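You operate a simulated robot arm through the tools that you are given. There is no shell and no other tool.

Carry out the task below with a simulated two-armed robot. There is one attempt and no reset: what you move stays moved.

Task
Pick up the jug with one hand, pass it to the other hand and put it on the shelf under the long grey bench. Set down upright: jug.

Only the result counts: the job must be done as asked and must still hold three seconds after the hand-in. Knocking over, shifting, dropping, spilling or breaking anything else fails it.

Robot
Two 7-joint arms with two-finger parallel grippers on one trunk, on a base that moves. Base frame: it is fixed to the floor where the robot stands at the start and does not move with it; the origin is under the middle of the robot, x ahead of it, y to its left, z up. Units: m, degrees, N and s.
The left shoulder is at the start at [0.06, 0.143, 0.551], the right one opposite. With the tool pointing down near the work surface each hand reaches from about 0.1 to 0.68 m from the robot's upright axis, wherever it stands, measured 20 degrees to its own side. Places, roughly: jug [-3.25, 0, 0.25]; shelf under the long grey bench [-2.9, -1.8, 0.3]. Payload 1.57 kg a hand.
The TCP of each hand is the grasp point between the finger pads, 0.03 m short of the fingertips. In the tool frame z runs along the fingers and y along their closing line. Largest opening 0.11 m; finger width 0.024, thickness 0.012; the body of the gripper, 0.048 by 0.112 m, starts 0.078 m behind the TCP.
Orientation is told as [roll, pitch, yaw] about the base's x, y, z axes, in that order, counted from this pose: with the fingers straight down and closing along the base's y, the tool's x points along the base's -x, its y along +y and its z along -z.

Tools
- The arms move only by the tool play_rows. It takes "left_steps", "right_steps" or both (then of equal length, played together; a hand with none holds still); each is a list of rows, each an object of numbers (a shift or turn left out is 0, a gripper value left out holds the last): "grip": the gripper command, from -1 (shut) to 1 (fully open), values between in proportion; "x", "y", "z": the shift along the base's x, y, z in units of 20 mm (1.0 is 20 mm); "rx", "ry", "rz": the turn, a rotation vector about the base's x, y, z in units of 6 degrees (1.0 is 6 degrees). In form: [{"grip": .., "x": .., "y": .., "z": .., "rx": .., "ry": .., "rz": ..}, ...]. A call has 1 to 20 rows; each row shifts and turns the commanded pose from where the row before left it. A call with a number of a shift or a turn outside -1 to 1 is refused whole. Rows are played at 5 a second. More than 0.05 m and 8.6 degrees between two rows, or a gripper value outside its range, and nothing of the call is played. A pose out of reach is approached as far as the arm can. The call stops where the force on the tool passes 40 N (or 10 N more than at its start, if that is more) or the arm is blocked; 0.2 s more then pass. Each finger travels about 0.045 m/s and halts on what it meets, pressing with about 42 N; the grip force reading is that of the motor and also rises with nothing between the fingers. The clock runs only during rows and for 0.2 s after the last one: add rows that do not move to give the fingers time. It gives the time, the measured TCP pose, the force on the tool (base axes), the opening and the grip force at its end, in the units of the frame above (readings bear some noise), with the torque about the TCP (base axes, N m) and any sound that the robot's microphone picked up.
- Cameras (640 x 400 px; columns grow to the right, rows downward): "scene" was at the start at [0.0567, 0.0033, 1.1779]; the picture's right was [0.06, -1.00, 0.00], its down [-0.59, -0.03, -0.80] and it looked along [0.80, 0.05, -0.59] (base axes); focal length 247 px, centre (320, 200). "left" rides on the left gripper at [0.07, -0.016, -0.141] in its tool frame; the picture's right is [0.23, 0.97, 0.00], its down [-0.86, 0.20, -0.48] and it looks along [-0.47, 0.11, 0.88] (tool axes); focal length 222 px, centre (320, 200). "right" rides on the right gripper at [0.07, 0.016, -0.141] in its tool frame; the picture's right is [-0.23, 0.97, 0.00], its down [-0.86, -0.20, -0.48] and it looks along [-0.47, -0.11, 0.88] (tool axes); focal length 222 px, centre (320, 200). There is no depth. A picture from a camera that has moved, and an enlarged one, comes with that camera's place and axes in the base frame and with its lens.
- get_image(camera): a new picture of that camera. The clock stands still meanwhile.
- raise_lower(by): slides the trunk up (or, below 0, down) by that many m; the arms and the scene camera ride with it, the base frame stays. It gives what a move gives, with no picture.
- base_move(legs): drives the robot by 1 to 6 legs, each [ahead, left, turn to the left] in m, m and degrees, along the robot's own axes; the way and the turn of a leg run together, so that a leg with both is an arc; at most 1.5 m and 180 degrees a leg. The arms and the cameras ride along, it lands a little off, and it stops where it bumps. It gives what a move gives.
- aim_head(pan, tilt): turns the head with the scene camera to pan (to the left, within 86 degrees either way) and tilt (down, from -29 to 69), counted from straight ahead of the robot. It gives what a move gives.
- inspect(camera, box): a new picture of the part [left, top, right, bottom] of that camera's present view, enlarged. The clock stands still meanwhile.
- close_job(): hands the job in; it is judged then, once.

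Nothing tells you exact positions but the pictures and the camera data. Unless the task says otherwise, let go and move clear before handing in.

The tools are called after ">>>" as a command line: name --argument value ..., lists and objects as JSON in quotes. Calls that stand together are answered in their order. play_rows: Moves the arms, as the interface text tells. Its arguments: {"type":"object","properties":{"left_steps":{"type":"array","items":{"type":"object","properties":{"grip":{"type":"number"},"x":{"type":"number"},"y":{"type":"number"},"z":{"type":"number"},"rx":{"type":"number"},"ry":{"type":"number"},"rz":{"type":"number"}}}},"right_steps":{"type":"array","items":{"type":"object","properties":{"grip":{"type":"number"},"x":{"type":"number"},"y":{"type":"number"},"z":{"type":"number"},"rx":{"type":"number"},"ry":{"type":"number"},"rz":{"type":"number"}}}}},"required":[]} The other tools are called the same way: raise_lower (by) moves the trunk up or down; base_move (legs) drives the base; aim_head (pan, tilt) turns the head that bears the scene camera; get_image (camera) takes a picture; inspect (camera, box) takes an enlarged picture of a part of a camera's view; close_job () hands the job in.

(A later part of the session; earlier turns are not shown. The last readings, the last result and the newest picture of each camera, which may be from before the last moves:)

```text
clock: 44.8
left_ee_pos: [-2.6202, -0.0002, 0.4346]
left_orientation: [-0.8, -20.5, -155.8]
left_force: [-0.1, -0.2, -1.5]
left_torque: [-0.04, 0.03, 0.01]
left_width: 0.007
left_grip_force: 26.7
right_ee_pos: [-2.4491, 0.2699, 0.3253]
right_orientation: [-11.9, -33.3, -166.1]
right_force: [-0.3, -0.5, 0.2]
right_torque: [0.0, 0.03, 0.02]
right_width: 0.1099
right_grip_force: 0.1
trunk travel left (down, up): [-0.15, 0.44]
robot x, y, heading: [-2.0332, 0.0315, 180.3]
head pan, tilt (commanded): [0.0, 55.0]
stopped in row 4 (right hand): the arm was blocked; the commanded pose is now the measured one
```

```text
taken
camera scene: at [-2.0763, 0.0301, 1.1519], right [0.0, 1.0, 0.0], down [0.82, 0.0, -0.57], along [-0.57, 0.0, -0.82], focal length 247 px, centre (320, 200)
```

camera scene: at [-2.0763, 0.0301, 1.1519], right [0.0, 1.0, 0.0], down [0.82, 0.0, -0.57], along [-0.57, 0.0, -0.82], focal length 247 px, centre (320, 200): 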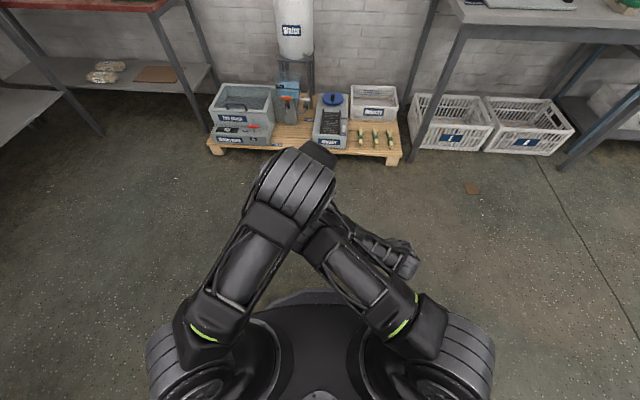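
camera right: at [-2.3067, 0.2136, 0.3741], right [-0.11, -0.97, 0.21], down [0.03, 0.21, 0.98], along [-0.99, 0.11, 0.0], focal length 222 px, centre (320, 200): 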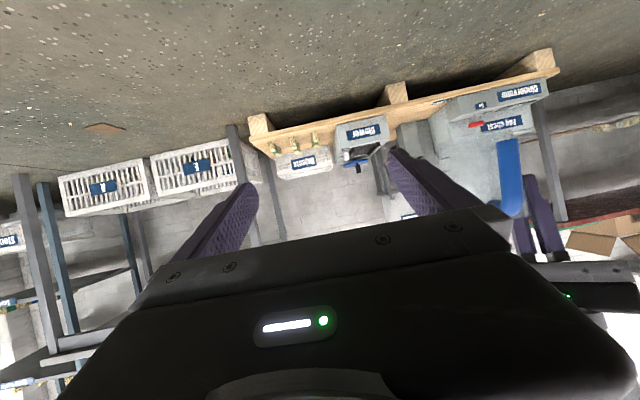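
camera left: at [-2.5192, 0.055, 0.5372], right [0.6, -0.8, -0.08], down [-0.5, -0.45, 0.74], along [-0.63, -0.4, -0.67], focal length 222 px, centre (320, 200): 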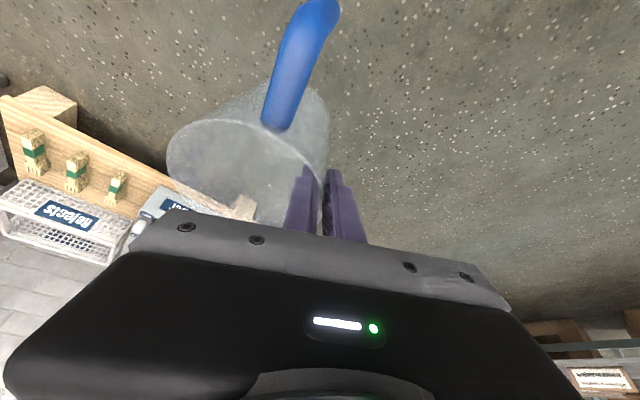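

The right elbow touched the left arm. I'll move the left hand (with the jug) back to the left to separate the arms.

>>> play_rows --left_steps '[{"y": -0.8, "rz": -0.5}, {"y": -0.8, "rz": -0.5}, {"y": -0.8, "rz": -0.5}, {"y": -0.8, "rz": -0.5}, {"y": -0.8, "rz": -0.5}, {"y": -0.8, "rz": -0.5}, {"y": -0.8, "rz": -0.5}, {"y": -0.8, "rz": -0.5}, {"y": -0.8}, {"y": -0.8}]'

>>> get_image --camera "scene"

```text
clock: 47.0
left_ee_pos: [-2.6191, -0.1608, 0.4331]
left_orientation: [-0.7, -20.3, -179.8]
left_force: [-0.2, -0.7, -1.8]
left_torque: [-0.05, -0.01, -0.03]
left_width: 0.0068
left_grip_force: 26.2
right_ee_pos: [-2.4495, 0.2712, 0.3265]
right_orientation: [-11.7, -33.2, -166.1]
right_force: [-0.4, 0.2, -0.3]
right_torque: [0.01, -0.01, -0.01]
right_width: 0.1101
right_grip_force: 0.1
trunk travel left (down, up): [-0.15, 0.44]
robot x, y, heading: [-2.0341, 0.0327, 180.0]
head pan, tilt (commanded): [0.0, 55.0]
```

```text
taken
camera scene: at [-2.0763, 0.0302, 1.1519], right [0.0, 1.0, 0.0], down [0.82, 0.0, -0.57], along [-0.57, 0.0, -0.82], focal length 247 px, centre (320, 200)
```

scene: 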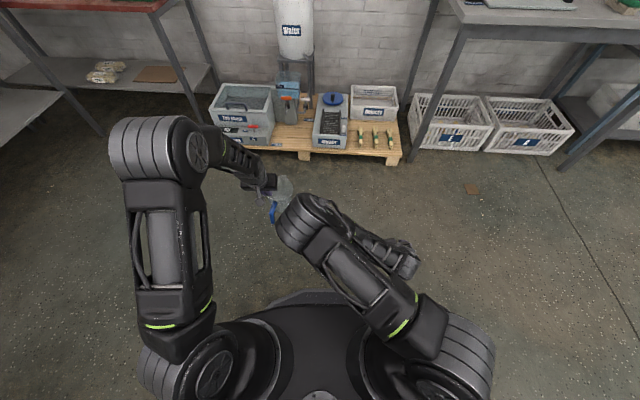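

>>> play_rows --right_steps '[{"x": 0, "y": 0.5, "z": 0.5, "ry": -0.8}, {"x": 0, "y": 0.5, "z": 0.5, "ry": -0.8}, {"x": 0, "y": 0.5, "z": 0.5, "ry": -0.8}, {"x": 0, "y": 0.5, "z": 0.5, "ry": -0.8}, {"x": 0, "y": 0.5, "z": 0.5, "ry": -0.8}, {"x": 0, "y": 0.5, "z": 0.5, "ry": -0.8}, {"y": 0.5}, {"y": 0.5}]'

>>> get_image --camera "scene"

```text
clock: 48.8
left_ee_pos: [-2.6197, -0.1617, 0.4328]
left_orientation: [-0.6, -20.3, -179.7]
left_force: [-0.5, -0.4, -0.6]
left_torque: [-0.02, -0.01, 0.02]
left_width: 0.0069
left_grip_force: 26.1
right_ee_pos: [-2.4488, 0.3519, 0.3857]
right_orientation: [-5.2, -5.1, -168.5]
right_force: [0.7, 0.4, 0.4]
right_torque: [0.02, 0.02, -0.02]
right_width: 0.1099
right_grip_force: 0.0
trunk travel left (down, up): [-0.15, 0.44]
robot x, y, heading: [-2.0305, 0.0334, 179.7]
head pan, tilt (commanded): [0.0, 55.0]
```

```text
taken
camera scene: at [-2.0763, 0.0301, 1.1519], right [0.0, 1.0, 0.0], down [0.82, 0.0, -0.57], along [-0.57, 0.0, -0.82], focal length 247 px, centre (320, 200)
```

scene: 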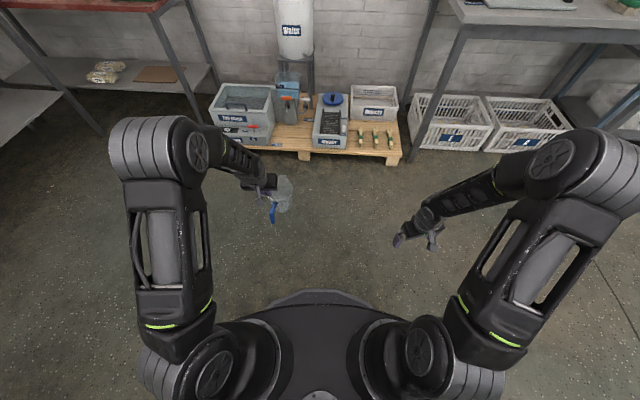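

Both arms are untangled with elbows outside, and the jug is still firmly held. I'll raise the jug and turn it slightly with the left hand, then orient the right hand pointing forward-left at a spot clear of the jug.

>>> play_rows --left_steps '[{"z": 0.5, "rz": 0.5}, {"z": 0.5, "rz": 0.5}, {"z": 0.5, "rz": 0.5}, {"z": 0.5, "rz": 0.5}, {"z": 0.5, "rz": 0.5}]' --right_steps '[{"x": -0.27, "y": -0.6, "rz": 0.98}, {"x": -0.27, "y": -0.6, "rz": 0.98}, {"x": -0.27, "y": -0.6, "rz": 0.98}, {"x": -0.27, "y": -0.6, "rz": 0.98}, {"x": -0.27, "y": -0.6, "rx": -0.68, "ry": -0.48}]'

>>> get_image --camera "scene"

```text
clock: 50.0
left_ee_pos: [-2.6194, -0.1619, 0.4844]
left_orientation: [-0.7, -20.4, -164.6]
left_force: [0.3, -0.2, -2.1]
left_torque: [-0.02, 0.0, -0.01]
left_width: 0.0067
left_grip_force: 26.4
right_ee_pos: [-2.4764, 0.2915, 0.3853]
right_orientation: [-0.1, -5.2, -145.3]
right_force: [-0.3, 0.6, 0.4]
right_torque: [0.01, -0.02, -0.01]
right_width: 0.11
right_grip_force: 0.1
trunk travel left (down, up): [-0.15, 0.44]
robot x, y, heading: [-2.0312, 0.0331, 179.7]
head pan, tilt (commanded): [0.0, 55.0]
```

```text
taken
camera scene: at [-2.0763, 0.03, 1.1519], right [0.0, 1.0, 0.0], down [0.82, 0.0, -0.57], along [-0.57, 0.0, -0.82], focal length 247 px, centre (320, 200)
```

scene: 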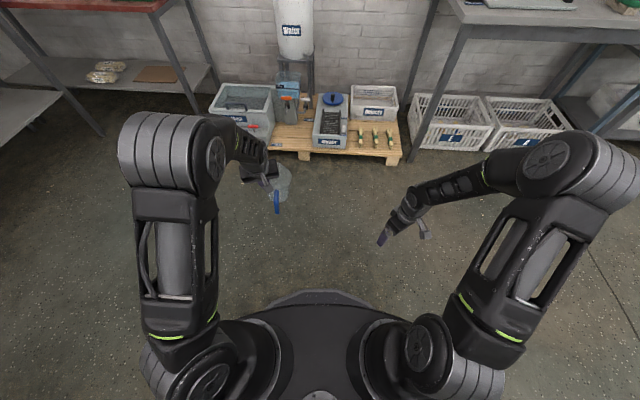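

>>> play_rows --right_steps '[{"x": -0.24, "y": -0.7, "rx": -0.565, "ry": 0.806}, {"x": -0.24, "y": -0.7, "rx": -0.565, "ry": 0.806}, {"x": -0.24, "y": -0.7, "rx": -0.565, "ry": 0.806}, {"x": -0.24, "y": -0.7, "rx": -0.565, "ry": 0.806}, {"x": -0.24, "y": -0.7, "rx": -0.565, "ry": 0.806}, {"x": -0.24, "y": -0.7, "rx": -0.565, "ry": 0.806}, {"x": -0.24, "y": -0.7, "rx": -0.565, "ry": 0.806}]'

>>> get_image --camera "scene"

>>> get_image --camera "right"

```text
clock: 51.6
left_ee_pos: [-2.6195, -0.1616, 0.4839]
left_orientation: [-0.6, -20.3, -164.8]
left_force: [0.8, -0.3, -0.3]
left_torque: [-0.09, -0.01, 0.01]
left_width: 0.0065
left_grip_force: 26.9
right_ee_pos: [-2.5097, 0.192, 0.3862]
right_orientation: [0.2, -46.6, -145.6]
right_force: [-0.1, 0.1, -0.5]
right_torque: [0.01, 0.0, 0.01]
right_width: 0.11
right_grip_force: 0.0
trunk travel left (down, up): [-0.15, 0.44]
robot x, y, heading: [-2.036, 0.0322, 179.8]
head pan, tilt (commanded): [0.0, 55.0]
```

```text
taken
camera scene: at [-2.0762, 0.0301, 1.1519], right [0.0, 1.0, 0.0], down [0.82, 0.0, -0.57], along [-0.57, 0.0, -0.82], focal length 247 px, centre (320, 200)
```

scene: 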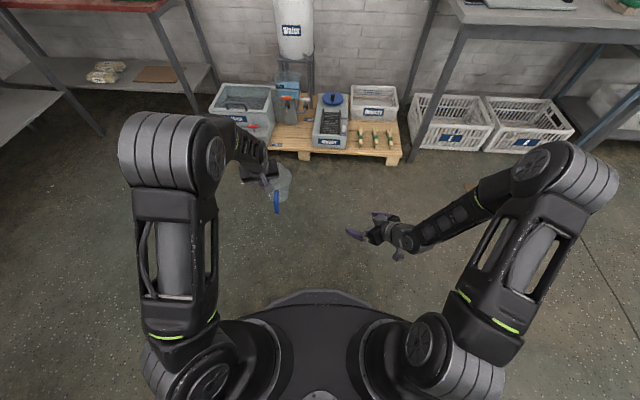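

```text
taken
camera right: at [-2.377, 0.2649, 0.4326], right [0.42, -0.89, 0.17], down [-0.31, 0.03, 0.95], along [-0.85, -0.46, -0.26], focal length 222 px, centre (320, 200)
```

right: 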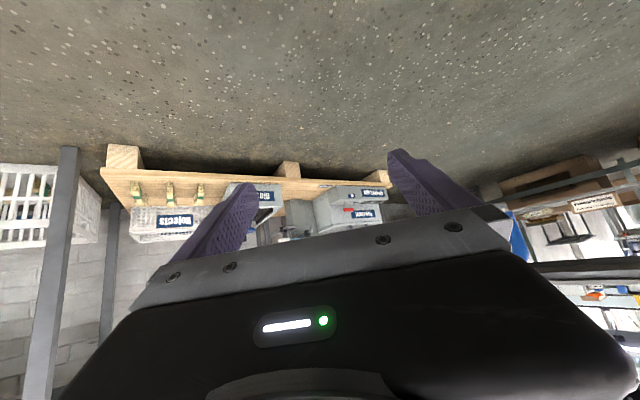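

>>> play_rows --right_steps '[{"x": -0.3, "y": -0.7, "rx": -0.565, "ry": 0.806}, {"x": -0.3, "y": -0.7, "rx": -0.565, "ry": 0.806}, {"x": -0.3, "y": -0.7, "rx": -0.565, "ry": 0.806}, {"x": -0.3, "y": -0.7, "rx": -0.565, "ry": 0.806}]'

>>> get_image --camera "scene"

>>> get_image --camera "right"

```text
clock: 52.6
left_ee_pos: [-2.6192, -0.1618, 0.4837]
left_orientation: [-0.7, -20.4, -164.7]
left_force: [-0.5, 0.4, -1.4]
left_torque: [-0.01, 0.01, -0.01]
left_width: 0.0069
left_grip_force: 26.6
right_ee_pos: [-2.533, 0.1373, 0.3858]
right_orientation: [0.9, -70.2, -146.1]
right_force: [-0.8, 1.1, -0.8]
right_torque: [0.0, 0.0, 0.04]
right_width: 0.1102
right_grip_force: 0.1
trunk travel left (down, up): [-0.15, 0.44]
robot x, y, heading: [-2.0322, 0.0331, 179.8]
head pan, tilt (commanded): [0.0, 55.0]
```

```text
taken
camera scene: at [-2.0762, 0.0301, 1.152], right [0.0, 1.0, 0.0], down [0.82, 0.0, -0.57], along [-0.57, 0.0, -0.82], focal length 247 px, centre (320, 200)
```

scene: 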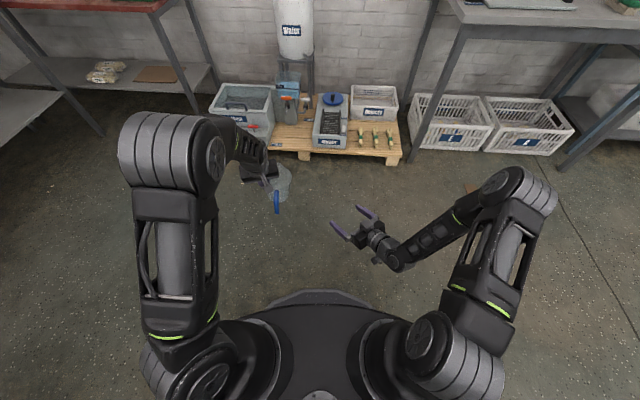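

```text
taken
camera right: at [-2.3956, 0.2133, 0.3673], right [0.49, -0.84, 0.22], down [0.02, 0.26, 0.97], along [-0.87, -0.47, 0.14], focal length 222 px, centre (320, 200)
```

right: 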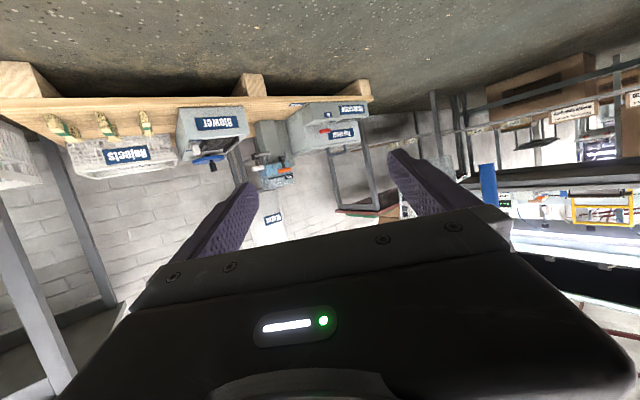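

The right hand now points forward-left, elbow outside. I'll zoom on the handle from both cameras to fix the bar's position.

>>> inspect --camera "scene" --box '[230, 150, 330, 230]'

>>> inspect --camera "right" --box '[400, 120, 560, 230]'

>>> inspect --camera "left" --box '[140, 0, 440, 240]'

```text
5.00 times, centred on (280, 190) of scene
camera zoom: at [-2.0762, 0.0301, 1.152], right [0.0, 1.0, 0.0], down [0.82, 0.0, -0.57], along [-0.57, 0.0, -0.82], focal length 1237 px, centre (520, 250)
```

zoom: 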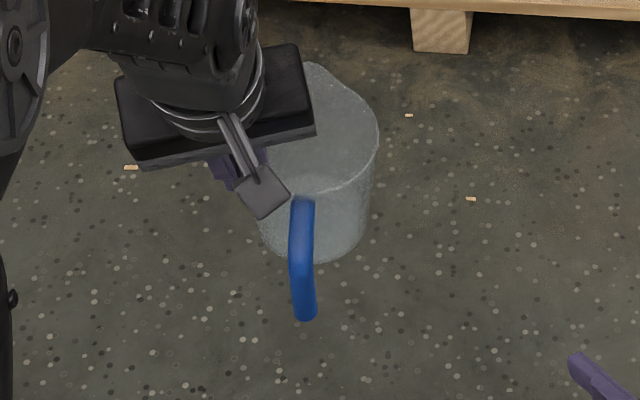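

```text
3.64 times, centred on (480, 175) of right
camera zoom: at [-2.3956, 0.2133, 0.3673], right [0.49, -0.84, 0.22], down [0.02, 0.26, 0.97], along [-0.87, -0.47, 0.14], focal length 808 px, centre (-262, 291)
```

zoom: 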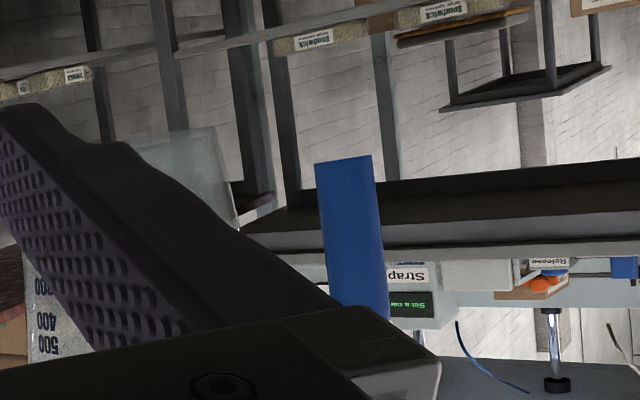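

```text
1.67 times, centred on (290, 120) of left
camera zoom: at [-2.5135, -0.1169, 0.5922], right [0.46, -0.88, -0.09], down [-0.56, -0.37, 0.74], along [-0.69, -0.29, -0.66], focal length 370 px, centre (370, 333)
```

zoom: 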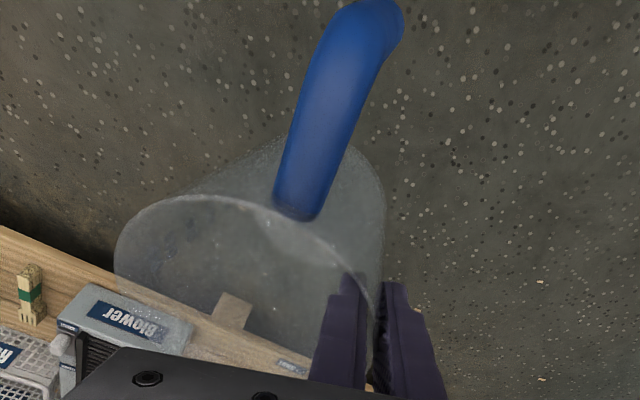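

Bar axis is near (-2.542, -0.121), spanning z≈0.406–0.48. I'll turn the jug another 10° toward the right hand, and drop the right hand below jug level with its fingers partly open, ready to come up around the bar from below.

>>> play_rows --left_steps '[{"rz": 0.55}, {"rz": 0.55}, {"rz": 0.57}, {}, {}, {}]' --right_steps '[{"z": -0.5, "grip": -0.09}, {"z": -0.5}, {"z": -0.5}, {"z": -0.5}, {"z": -0.5}, {"z": -0.4}]'

>>> get_image --camera "scene"

```text
clock: 54.0
left_ee_pos: [-2.6191, -0.1616, 0.4847]
left_orientation: [-0.7, -20.4, -154.6]
left_force: [0.7, -0.3, -0.9]
left_torque: [-0.05, -0.01, -0.04]
left_width: 0.0065
left_grip_force: 26.3
right_ee_pos: [-2.5328, 0.1363, 0.3275]
right_orientation: [0.9, -70.0, -146.2]
right_force: [-0.1, 0.5, 0.7]
right_torque: [0.02, -0.01, -0.01]
right_width: 0.05
right_grip_force: 0.1
trunk travel left (down, up): [-0.15, 0.44]
robot x, y, heading: [-2.0346, 0.0286, 179.8]
head pan, tilt (commanded): [0.0, 55.0]
```

```text
taken
camera scene: at [-2.0763, 0.0301, 1.1519], right [0.0, 1.0, 0.0], down [0.82, 0.0, -0.57], along [-0.57, 0.0, -0.82], focal length 247 px, centre (320, 200)
```

scene: 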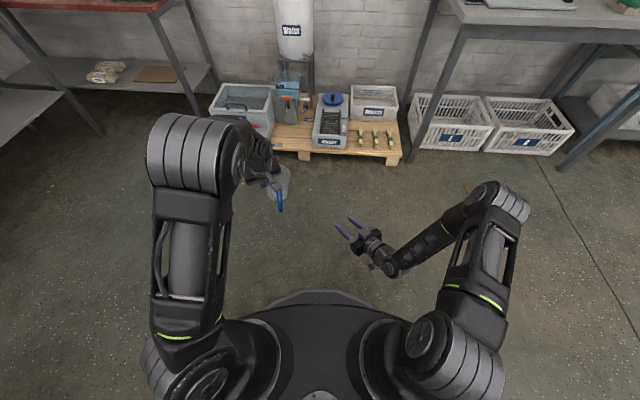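

>>> inspect --camera "scene" --box '[230, 150, 330, 230]'

>>> inspect --camera "right" --box '[380, 120, 600, 260]'

```text
5.00 times, centred on (280, 190) of scene
camera zoom: at [-2.0763, 0.0301, 1.1519], right [0.0, 1.0, 0.0], down [0.82, 0.0, -0.57], along [-0.57, 0.0, -0.82], focal length 1237 px, centre (520, 250)
```

zoom: 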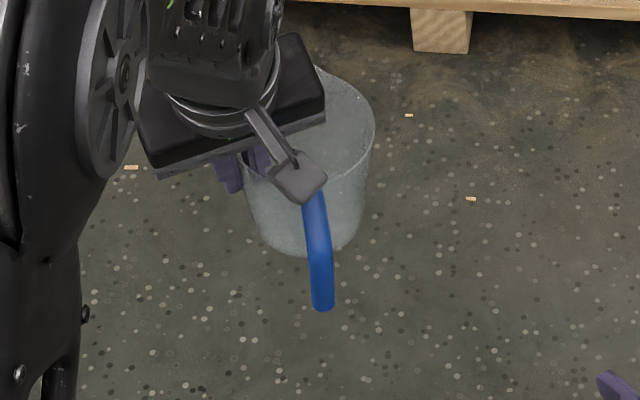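

```text
2.86 times, centred on (490, 190) of right
camera zoom: at [-2.3958, 0.2134, 0.3103], right [0.49, -0.84, 0.22], down [0.01, 0.26, 0.97], along [-0.87, -0.47, 0.14], focal length 635 px, centre (-166, 229)
```

zoom: 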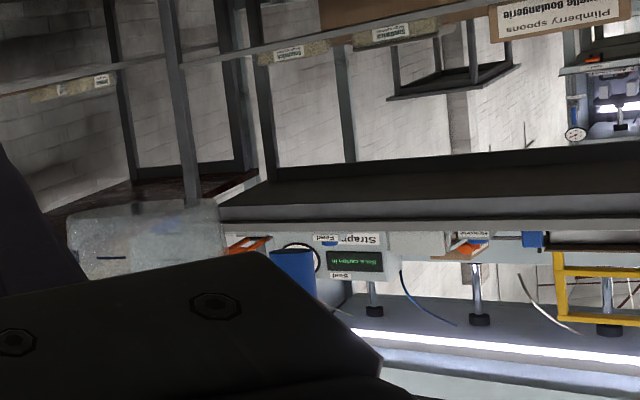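

The bar bottom is now at about (-2.553, -0.111, 0.408) and the jug base at z≈0.39. I'll slide the right hand across underneath it.

>>> play_rows --right_steps '[{"x": -0.04, "y": -0.93}, {"x": -0.04, "y": -0.93}, {"x": -0.04, "y": -0.93}, {"x": -0.04, "y": -0.93}, {"x": -0.04, "y": -0.93}, {"x": -0.04, "y": -0.93}, {"x": -0.04, "y": -0.93}, {"x": -0.04, "y": -0.93}, {"x": -0.04, "y": -0.93}, {"x": -0.04, "y": -0.93}, {"x": -0.04, "y": -0.93}, {"x": -0.04, "y": -0.93}, {"x": -0.04, "y": -0.89}]'

>>> get_image --camera "scene"

>>> get_image --camera "right"

>>> get_image --camera "left"

```text
clock: 56.8
left_ee_pos: [-2.6194, -0.1613, 0.4828]
left_orientation: [-0.6, -20.5, -154.6]
left_force: [-0.7, -0.1, -0.2]
left_torque: [-0.07, 0.0, 0.01]
left_width: 0.0067
left_grip_force: 25.9
right_ee_pos: [-2.544, -0.1036, 0.3272]
right_orientation: [1.1, -70.2, -146.1]
right_force: [-0.1, -0.3, 0.4]
right_torque: [0.02, -0.02, 0.02]
right_width: 0.0499
right_grip_force: 0.0
trunk travel left (down, up): [-0.15, 0.44]
robot x, y, heading: [-2.0314, 0.0316, 179.7]
head pan, tilt (commanded): [0.0, 55.0]
```

```text
taken
camera scene: at [-2.0763, 0.0302, 1.1519], right [0.0, 1.0, 0.0], down [0.82, 0.0, -0.57], along [-0.57, 0.0, -0.82], focal length 247 px, centre (320, 200)
```

scene: 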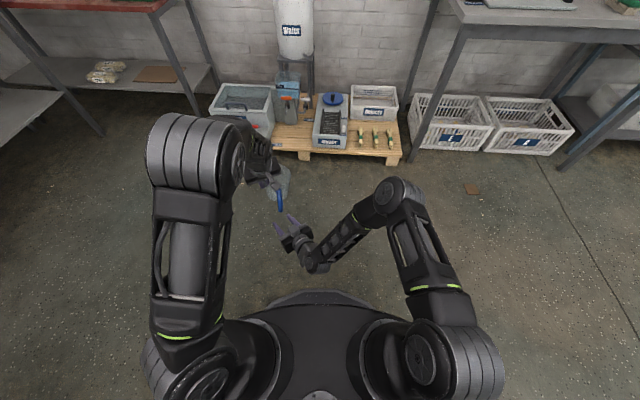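

```text
taken
camera right: at [-2.4072, -0.028, 0.3096], right [0.49, -0.84, 0.22], down [0.01, 0.26, 0.97], along [-0.87, -0.47, 0.14], focal length 222 px, centre (320, 200)
```

right: 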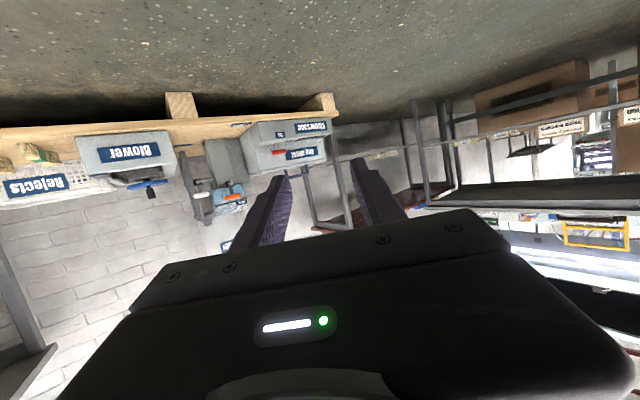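

```text
taken
camera left: at [-2.5227, -0.0993, 0.5919], right [0.6, -0.79, -0.09], down [-0.49, -0.46, 0.74], along [-0.63, -0.41, -0.66], focal length 222 px, centre (320, 200)
```

left: 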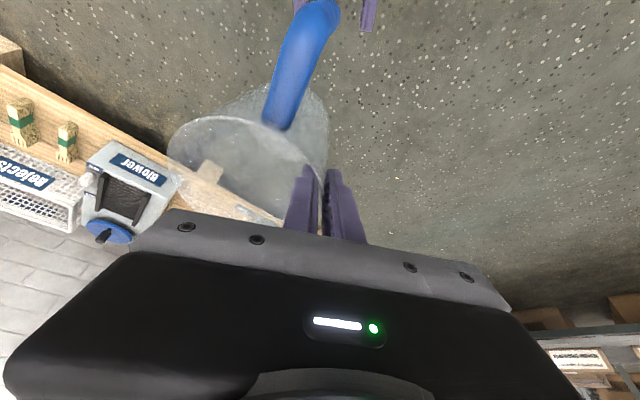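

>>> inspect --camera "scene" --box '[240, 160, 340, 270]'

>>> inspect --camera "left" --box '[240, 0, 420, 130]'

```text
3.64 times, centred on (290, 215) of scene
camera zoom: at [-2.0763, 0.0302, 1.1519], right [0.0, 1.0, 0.0], down [0.82, 0.0, -0.57], along [-0.57, 0.0, -0.82], focal length 899 px, centre (429, 146)
```

zoom: 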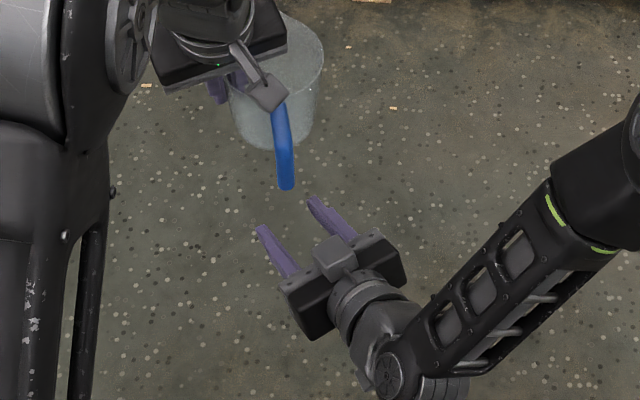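

```text
3.08 times, centred on (330, 65) of left
camera zoom: at [-2.5227, -0.0993, 0.5919], right [0.6, -0.79, -0.09], down [-0.49, -0.46, 0.74], along [-0.63, -0.41, -0.66], focal length 684 px, centre (289, 615)
```

zoom: 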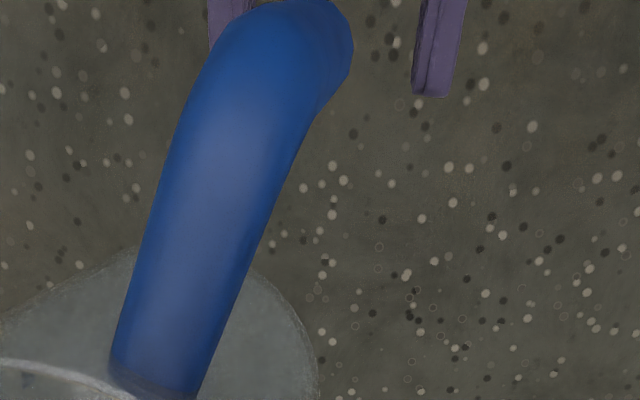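

The right fingers are positioned below the bar and straddling it. I'll raise in two stages, checking in between.

>>> play_rows --right_steps '[{"z": 0.8, "y": 0.1}, {"z": 0.8}, {"z": 0.8}, {"z": 0.8}, {"z": 0.3}]'

>>> inspect --camera "scene" --box '[240, 160, 340, 270]'

>>> get_image --camera "right"

>>> inspect --camera "left" --box '[240, 0, 420, 130]'

```text
clock: 58.0
left_ee_pos: [-2.6174, -0.1604, 0.4832]
left_orientation: [-0.7, -20.4, -154.6]
left_force: [0.3, -0.6, -2.3]
left_torque: [-0.07, -0.03, 0.01]
left_width: 0.0065
left_grip_force: 25.9
right_ee_pos: [-2.5435, -0.1023, 0.3988]
right_orientation: [1.0, -70.1, -146.4]
right_force: [0.5, 0.3, -0.4]
right_torque: [0.0, 0.02, 0.01]
right_width: 0.0503
right_grip_force: 0.1
trunk travel left (down, up): [-0.15, 0.44]
robot x, y, heading: [-2.0325, 0.0356, 179.9]
head pan, tilt (commanded): [0.0, 55.0]
```

```text
3.64 times, centred on (290, 215) of scene
camera zoom: at [-2.0763, 0.0301, 1.1519], right [0.0, 1.0, 0.0], down [0.82, 0.0, -0.57], along [-0.57, 0.0, -0.82], focal length 899 px, centre (429, 146)
```

zoom: 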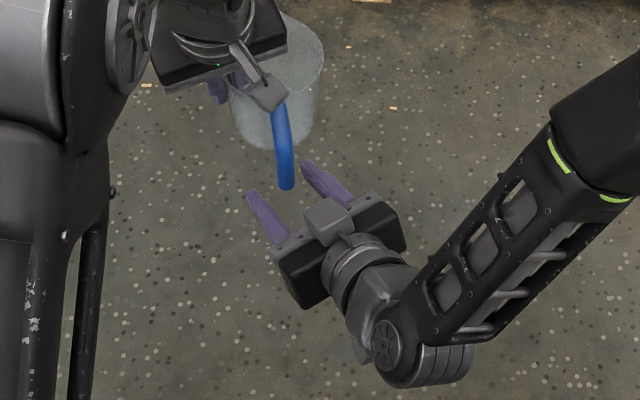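

```text
taken
camera right: at [-2.406, -0.0269, 0.3812], right [0.49, -0.84, 0.22], down [0.01, 0.26, 0.97], along [-0.87, -0.47, 0.14], focal length 222 px, centre (320, 200)
```

right: 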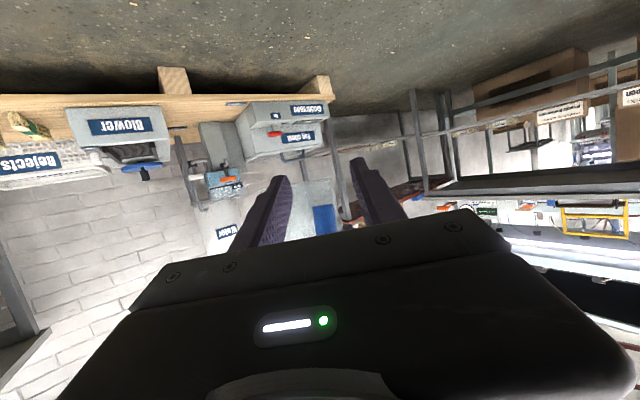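

```text
3.08 times, centred on (330, 65) of left
camera zoom: at [-2.5227, -0.0993, 0.5919], right [0.6, -0.79, -0.09], down [-0.49, -0.46, 0.74], along [-0.63, -0.41, -0.66], focal length 684 px, centre (289, 615)
```

zoom: 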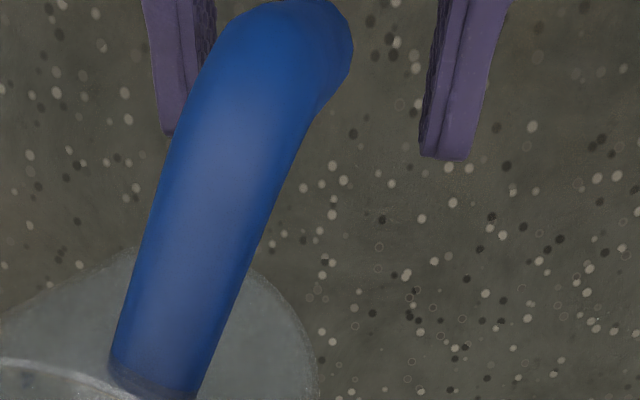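

The bar is centred between the right fingers. Raising the rest so the pads sit at mid-bar.

>>> play_rows --right_steps '[{"z": 0.7}, {"z": 0.7}, {"z": 0.7}, {"z": 0.4}]'

>>> inspect --camera "scene" --box '[240, 160, 340, 270]'

>>> get_image --camera "right"

>>> inspect --camera "left" --box '[200, 0, 460, 200]'

```text
clock: 59.0
left_ee_pos: [-2.6182, -0.161, 0.4846]
left_orientation: [-0.6, -20.4, -154.7]
left_force: [-0.9, -0.6, -1.0]
left_torque: [-0.11, -0.03, 0.0]
left_width: 0.0067
left_grip_force: 26.3
right_ee_pos: [-2.5439, -0.1017, 0.4482]
right_orientation: [0.9, -70.0, -146.2]
right_force: [-0.7, -0.3, -0.4]
right_torque: [0.03, 0.0, 0.02]
right_width: 0.05
right_grip_force: 0.0
trunk travel left (down, up): [-0.15, 0.44]
robot x, y, heading: [-2.0352, 0.03, 180.1]
head pan, tilt (commanded): [0.0, 55.0]
```

```text
3.64 times, centred on (290, 215) of scene
camera zoom: at [-2.0763, 0.0301, 1.1519], right [0.0, 1.0, 0.0], down [0.82, 0.0, -0.57], along [-0.57, 0.0, -0.82], focal length 899 px, centre (429, 146)
```

zoom: 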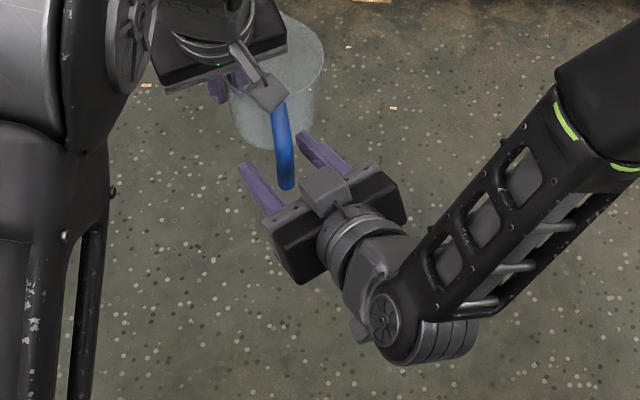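

```text
taken
camera right: at [-2.4061, -0.0255, 0.4303], right [0.49, -0.84, 0.22], down [0.01, 0.26, 0.97], along [-0.87, -0.47, 0.14], focal length 222 px, centre (320, 200)
```

right: 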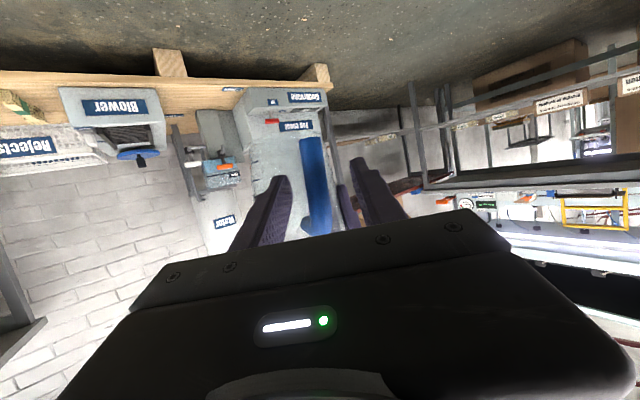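

```text
2.00 times, centred on (330, 100) of left
camera zoom: at [-2.5227, -0.0993, 0.5919], right [0.6, -0.79, -0.09], down [-0.49, -0.46, 0.74], along [-0.63, -0.41, -0.66], focal length 444 px, centre (300, 400)
```

zoom: 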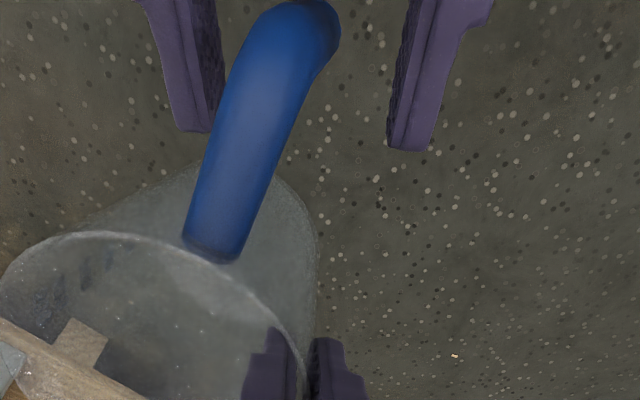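

The fingers straddle the vertical bar below the hook's arm. Closing the right hand on it.

>>> play_rows --right_steps '[{"grip": -1}, {"grip": -1}, {"grip": -1}, {"grip": -1}, {"grip": -1}, {"grip": -1}]'

>>> inspect --camera "scene" --box '[240, 160, 340, 270]'

>>> get_image --camera "right"

>>> inspect --camera "left" --box '[200, 0, 460, 200]'

```text
clock: 60.4
left_ee_pos: [-2.6183, -0.1615, 0.4839]
left_orientation: [-0.7, -20.4, -154.7]
left_force: [2.6, -6.1, 0.4]
left_torque: [0.81, -0.05, -0.58]
left_width: 0.0065
left_grip_force: 25.8
right_ee_pos: [-2.5439, -0.1014, 0.4472]
right_orientation: [1.1, -70.1, -146.2]
right_force: [-2.8, 6.8, -0.8]
right_torque: [-1.03, -0.12, -0.16]
right_width: 0.0171
right_grip_force: 32.1
trunk travel left (down, up): [-0.15, 0.44]
robot x, y, heading: [-2.0328, 0.0283, 179.8]
head pan, tilt (commanded): [0.0, 55.0]
```

```text
3.64 times, centred on (290, 215) of scene
camera zoom: at [-2.0763, 0.0301, 1.1519], right [0.0, 1.0, 0.0], down [0.82, 0.0, -0.57], along [-0.57, 0.0, -0.82], focal length 899 px, centre (429, 146)
```

zoom: 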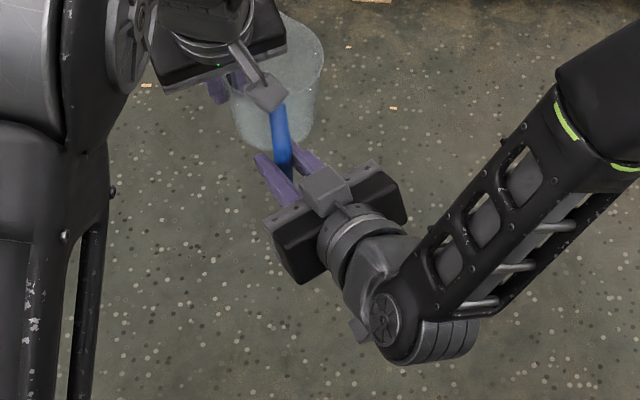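

```text
taken
camera right: at [-2.4064, -0.0252, 0.4302], right [0.49, -0.84, 0.22], down [0.01, 0.26, 0.97], along [-0.87, -0.47, 0.14], focal length 222 px, centre (320, 200)
```

right: 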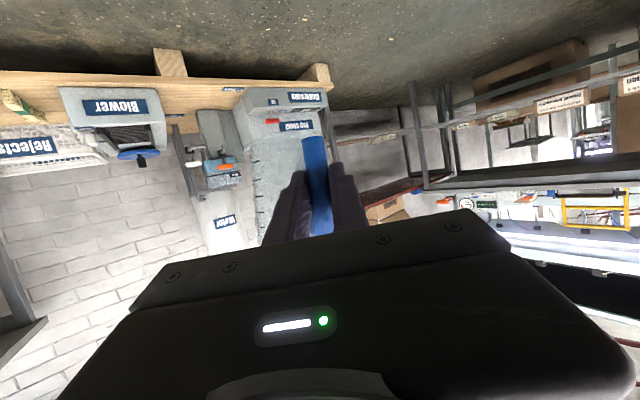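

```text
2.00 times, centred on (330, 100) of left
camera zoom: at [-2.5226, -0.0997, 0.5919], right [0.61, -0.79, -0.09], down [-0.49, -0.46, 0.74], along [-0.63, -0.41, -0.66], focal length 444 px, centre (300, 400)
```

zoom: 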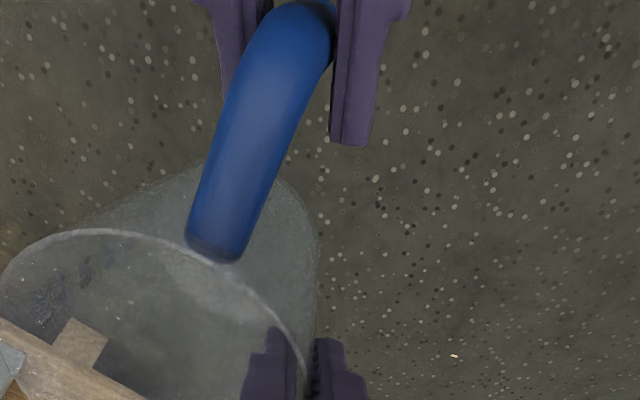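

The right hand holds the bar (17 mm). Now I'll open the left hand slightly and check the jug stays put before withdrawing it.

>>> play_rows --left_steps '[{}, {"grip": -0.5}, {"grip": -0.3}, {"grip": -0.2}, {"grip": -0.2}, {"grip": -0.2}]' --right_steps '[{"grip": -1}, {"grip": -1}, {"grip": -1}, {"grip": -1}, {"grip": -1}, {"grip": -1}]'

>>> inspect --camera "scene" --box '[240, 160, 340, 270]'

>>> inspect --camera "left" --box '[120, 0, 460, 240]'

>>> get_image --camera "right"

```text
clock: 61.8
left_ee_pos: [-2.6195, -0.1619, 0.4843]
left_orientation: [-0.8, -20.5, -154.6]
left_force: [0.8, -0.4, -0.2]
left_torque: [0.0, -0.02, -0.01]
left_width: 0.0438
left_grip_force: 0.1
right_ee_pos: [-2.5438, -0.1017, 0.4481]
right_orientation: [1.0, -70.1, -146.2]
right_force: [-0.3, -0.1, 0.1]
right_torque: [0.01, -0.1, -0.03]
right_width: 0.0159
right_grip_force: 31.4
trunk travel left (down, up): [-0.15, 0.44]
robot x, y, heading: [-2.0317, 0.0316, 179.8]
head pan, tilt (commanded): [0.0, 55.0]
```

```text
3.64 times, centred on (290, 215) of scene
camera zoom: at [-2.0763, 0.0301, 1.1519], right [0.0, 1.0, 0.0], down [0.82, 0.0, -0.57], along [-0.57, 0.0, -0.82], focal length 899 px, centre (429, 146)
```

zoom: 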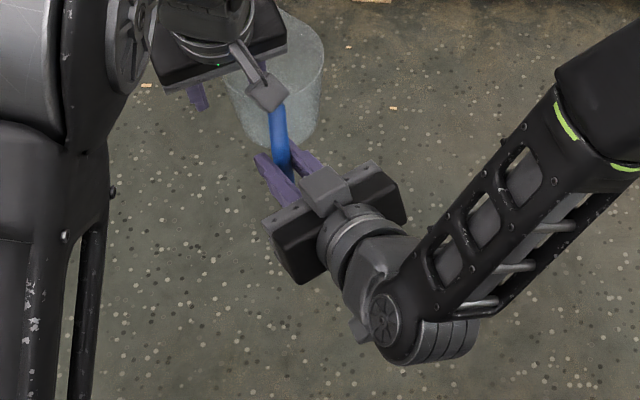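

```text
1.67 times, centred on (290, 120) of left
camera zoom: at [-2.5227, -0.0993, 0.5919], right [0.6, -0.79, -0.09], down [-0.49, -0.46, 0.74], along [-0.63, -0.41, -0.66], focal length 370 px, centre (370, 333)
```

zoom: 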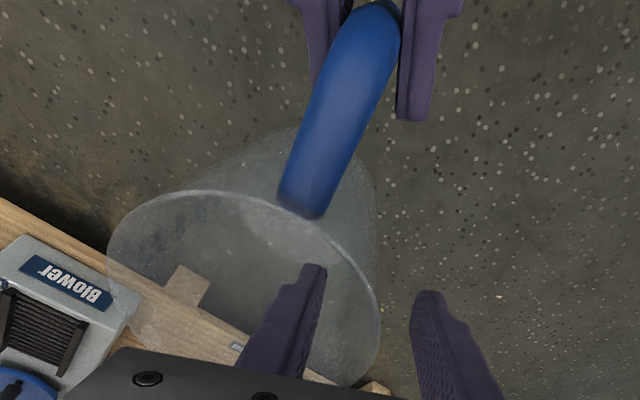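

```text
taken
camera right: at [-2.4062, -0.0255, 0.4303], right [0.49, -0.84, 0.22], down [0.01, 0.26, 0.97], along [-0.87, -0.47, 0.14], focal length 222 px, centre (320, 200)
```

right: 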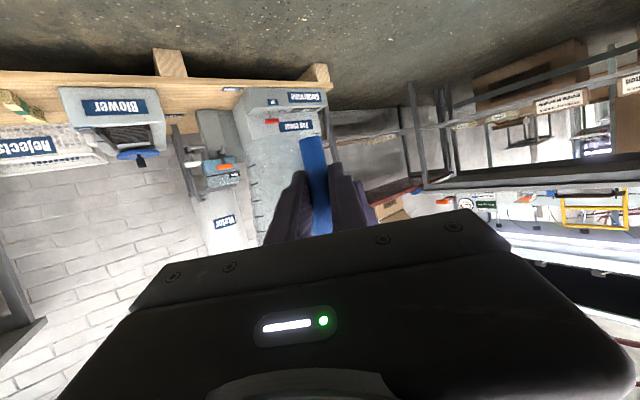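

The jug stays in the right hand. Withdrawing the left hand straight up, then away to the left.

>>> play_rows --left_steps '[{"z": 0.8}, {"z": 0.8}, {"z": 0.8}, {"z": 0.8}, {"z": 0.8}, {"z": 0.8}, {"z": 0.8, "y": -0.5}, {"y": -0.9, "rz": -0.6}, {"y": -0.9, "rz": -0.6}, {"y": -0.9, "rz": -0.6}, {"y": -0.9, "rz": -0.6}, {"y": -0.9, "rz": -0.6}]'

>>> get_image --camera "scene"

>>> inspect --camera "scene" --box '[240, 130, 360, 270]'

>>> get_image --camera "left"

```text
clock: 64.4
left_ee_pos: [-2.6199, -0.2622, 0.5958]
left_orientation: [-0.7, -20.4, -172.8]
left_force: [1.2, -0.8, -0.1]
left_torque: [-0.01, 0.0, -0.02]
left_width: 0.044
left_grip_force: 0.1
right_ee_pos: [-2.5436, -0.1023, 0.4484]
right_orientation: [1.0, -70.1, -146.2]
right_force: [-0.4, 0.2, -0.2]
right_torque: [0.0, -0.06, 0.03]
right_width: 0.016
right_grip_force: 31.3
trunk travel left (down, up): [-0.15, 0.44]
robot x, y, heading: [-2.0335, 0.0328, 180.1]
head pan, tilt (commanded): [0.0, 55.0]
```

```text
taken
camera scene: at [-2.0763, 0.0302, 1.1519], right [0.0, 1.0, 0.0], down [0.82, 0.0, -0.57], along [-0.57, 0.0, -0.82], focal length 247 px, centre (320, 200)
```

scene: 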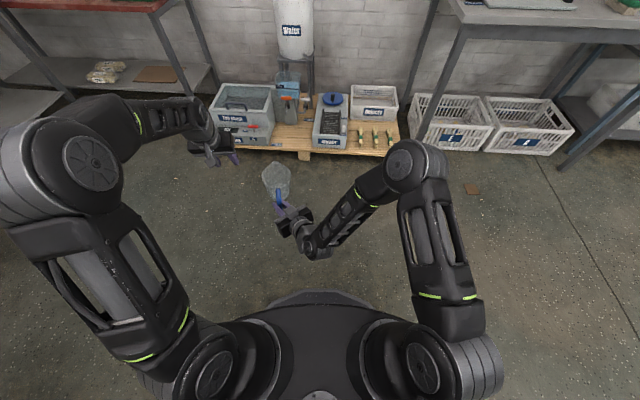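

```text
2.86 times, centred on (300, 200) of scene
camera zoom: at [-2.0763, 0.0302, 1.1519], right [0.0, 1.0, 0.0], down [0.82, 0.0, -0.57], along [-0.57, 0.0, -0.82], focal length 707 px, centre (377, 200)
```

zoom: 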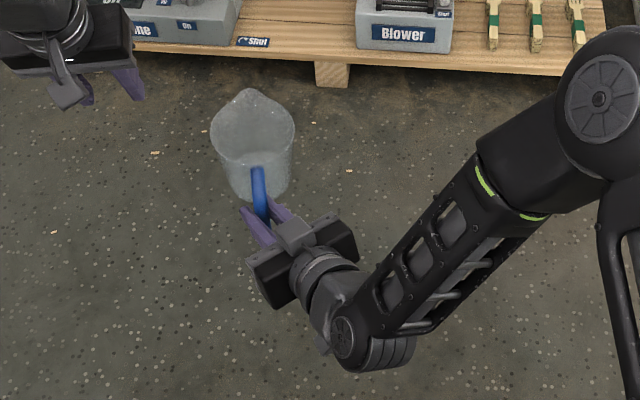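

```text
taken
camera left: at [-2.5084, -0.2333, 0.7031], right [0.33, -0.94, -0.09], down [-0.6, -0.28, 0.74], along [-0.73, -0.19, -0.66], focal length 222 px, centre (320, 200)
```

left: 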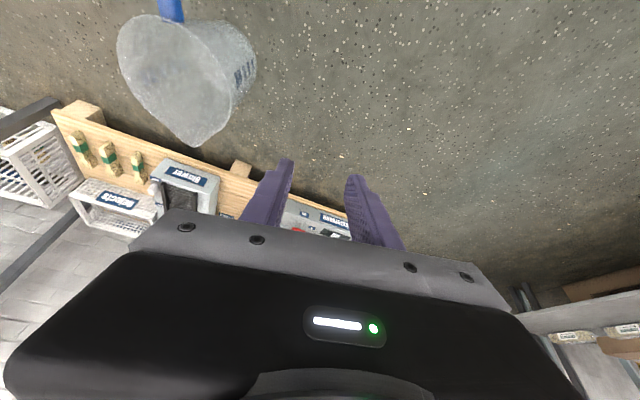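

The handover worked: the jug hangs upright from the right hand. Now I'll tuck the left hand nearer the body and look at the long grey bench and its shelf.

>>> play_rows --left_steps '[{"x": 0.9, "ry": -0.8}, {"x": 0.9, "ry": -0.8}, {"x": 0.9, "ry": -0.8}, {"x": 0.9, "ry": -0.8}, {"x": 0.9}, {"x": 0.9}, {"x": 0.9}, {"x": 0.9}, {"x": 0.9}]'

>>> aim_head --pan 70 --tilt 25

>>> get_image --camera "scene"

```text
clock: 66.4
left_ee_pos: [-2.4581, -0.2613, 0.5966]
left_orientation: [1.8, -1.4, -173.1]
left_force: [-0.3, -1.1, 0.0]
left_torque: [-0.02, 0.02, 0.01]
left_width: 0.0437
left_grip_force: 0.1
right_ee_pos: [-2.5439, -0.1012, 0.4483]
right_orientation: [1.0, -70.1, -146.2]
right_force: [0.1, -0.2, -0.2]
right_torque: [0.0, -0.08, -0.03]
right_width: 0.0159
right_grip_force: 31.8
trunk travel left (down, up): [-0.15, 0.44]
robot x, y, heading: [-2.0313, 0.0297, 179.8]
head pan, tilt (commanded): [0.0, 55.0]
```

```text
clock: 67.8
left_ee_pos: [-2.4589, -0.2617, 0.5975]
left_orientation: [1.8, -1.5, -173.2]
left_force: [-0.3, -0.2, 0.2]
left_torque: [0.0, -0.02, 0.0]
left_width: 0.0438
left_grip_force: 0.0
right_ee_pos: [-2.5434, -0.1011, 0.4481]
right_orientation: [0.9, -70.1, -146.2]
right_force: [0.4, -0.1, -0.4]
right_torque: [-0.01, -0.04, 0.0]
right_width: 0.0159
right_grip_force: 31.0
trunk travel left (down, up): [-0.15, 0.44]
robot x, y, heading: [-2.0304, 0.0337, 179.9]
head pan, tilt (commanded): [70.0, 25.0]
```

```text
taken
camera scene: at [-2.0359, -0.0566, 1.1959], right [-0.94, 0.34, 0.0], down [0.15, 0.4, -0.91], along [-0.31, -0.85, -0.42], focal length 247 px, centre (320, 200)
```

scene: 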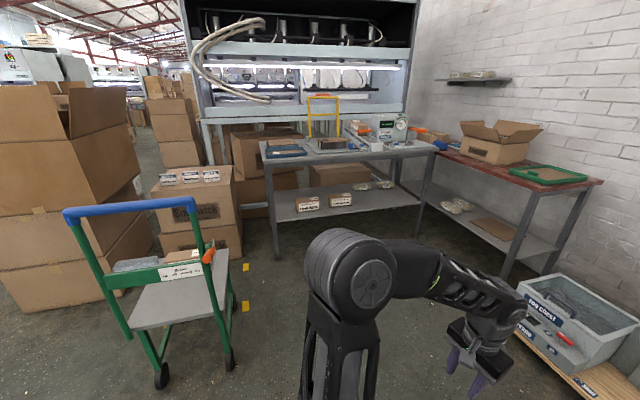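

>>> inspect --camera "scene" --box '[250, 120, 460, 270]'

```text
2.67 times, centred on (355, 195) of scene
camera zoom: at [-2.0359, -0.0566, 1.1959], right [-0.94, 0.34, 0.0], down [0.15, 0.4, -0.91], along [-0.31, -0.85, -0.42], focal length 660 px, centre (227, 213)
```

zoom: 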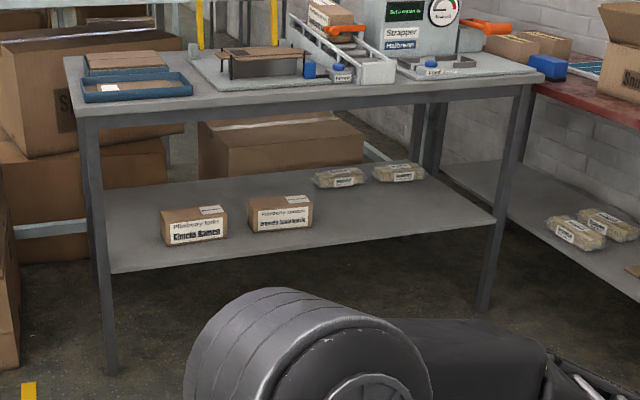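

The shelf's right-front part (around x≈-3.1, y≈-1.65, top z≈0.315) is free, between the small boxes and the right leg. I'll extend the right hand forward and to its own side, and tuck the left hand further in, before driving over.

>>> play_rows --left_steps '[{"x": 0.75}, {"x": 0.75}, {"x": 0.75}, {"x": 0.75}, {"x": 0.75}, {"x": 0.75}, {"x": 0.75}, {"x": 0.75}, {"x": 0.75}, {"x": 0.75}]' --right_steps '[{"x": -0.54, "y": 0.98}, {"x": -0.54, "y": 0.98}, {"x": -0.54, "y": 0.98}, {"x": -0.54, "y": 0.98}, {"x": -0.54, "y": 0.98}, {"x": -0.54, "y": 0.98}, {"x": -0.54, "y": 0.98}, {"x": -0.54, "y": 0.98}, {"x": -0.54, "y": 0.98}, {"x": -0.54, "y": 0.98}]'

>>> aim_head --pan 0 --tilt 45

>>> get_image --camera "scene"

```text
clock: 70.0
left_ee_pos: [-2.307, -0.2605, 0.5948]
left_orientation: [1.8, -1.4, -173.2]
left_force: [-0.2, 0.0, -0.3]
left_torque: [0.0, -0.01, 0.03]
left_width: 0.0441
left_grip_force: 0.0
right_ee_pos: [-2.6517, 0.0951, 0.4483]
right_orientation: [1.1, -70.1, -146.2]
right_force: [-0.6, 1.2, -0.9]
right_torque: [0.02, -0.1, 0.0]
right_width: 0.0159
right_grip_force: 31.1
trunk travel left (down, up): [-0.15, 0.44]
robot x, y, heading: [-2.0342, 0.0282, 180.0]
head pan, tilt (commanded): [70.0, 25.0]
```

```text
clock: 71.4
left_ee_pos: [-2.3071, -0.2605, 0.5971]
left_orientation: [1.7, -1.4, -173.2]
left_force: [0.5, 0.7, -0.6]
left_torque: [0.01, 0.0, -0.02]
left_width: 0.044
left_grip_force: 0.0
right_ee_pos: [-2.6513, 0.0949, 0.4485]
right_orientation: [1.0, -70.1, -146.2]
right_force: [-0.2, -0.7, -0.6]
right_torque: [0.01, -0.09, 0.01]
right_width: 0.016
right_grip_force: 31.8
trunk travel left (down, up): [-0.15, 0.44]
robot x, y, heading: [-2.0336, 0.0317, 179.8]
head pan, tilt (commanded): [0.0, 45.0]
```

```text
taken
camera scene: at [-2.0855, 0.0301, 1.1654], right [0.0, 1.0, 0.0], down [0.71, 0.0, -0.71], along [-0.71, 0.0, -0.71], focal length 247 px, centre (320, 200)
```

scene: 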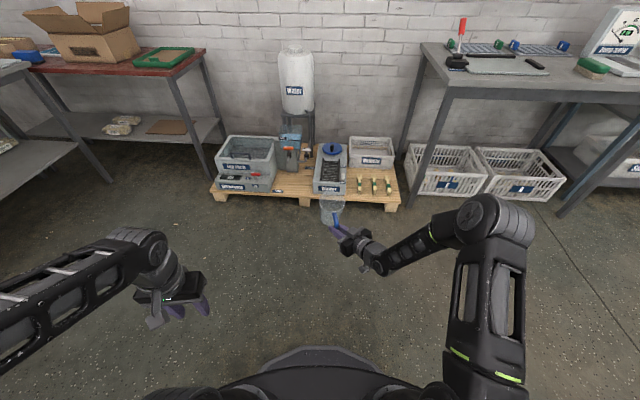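

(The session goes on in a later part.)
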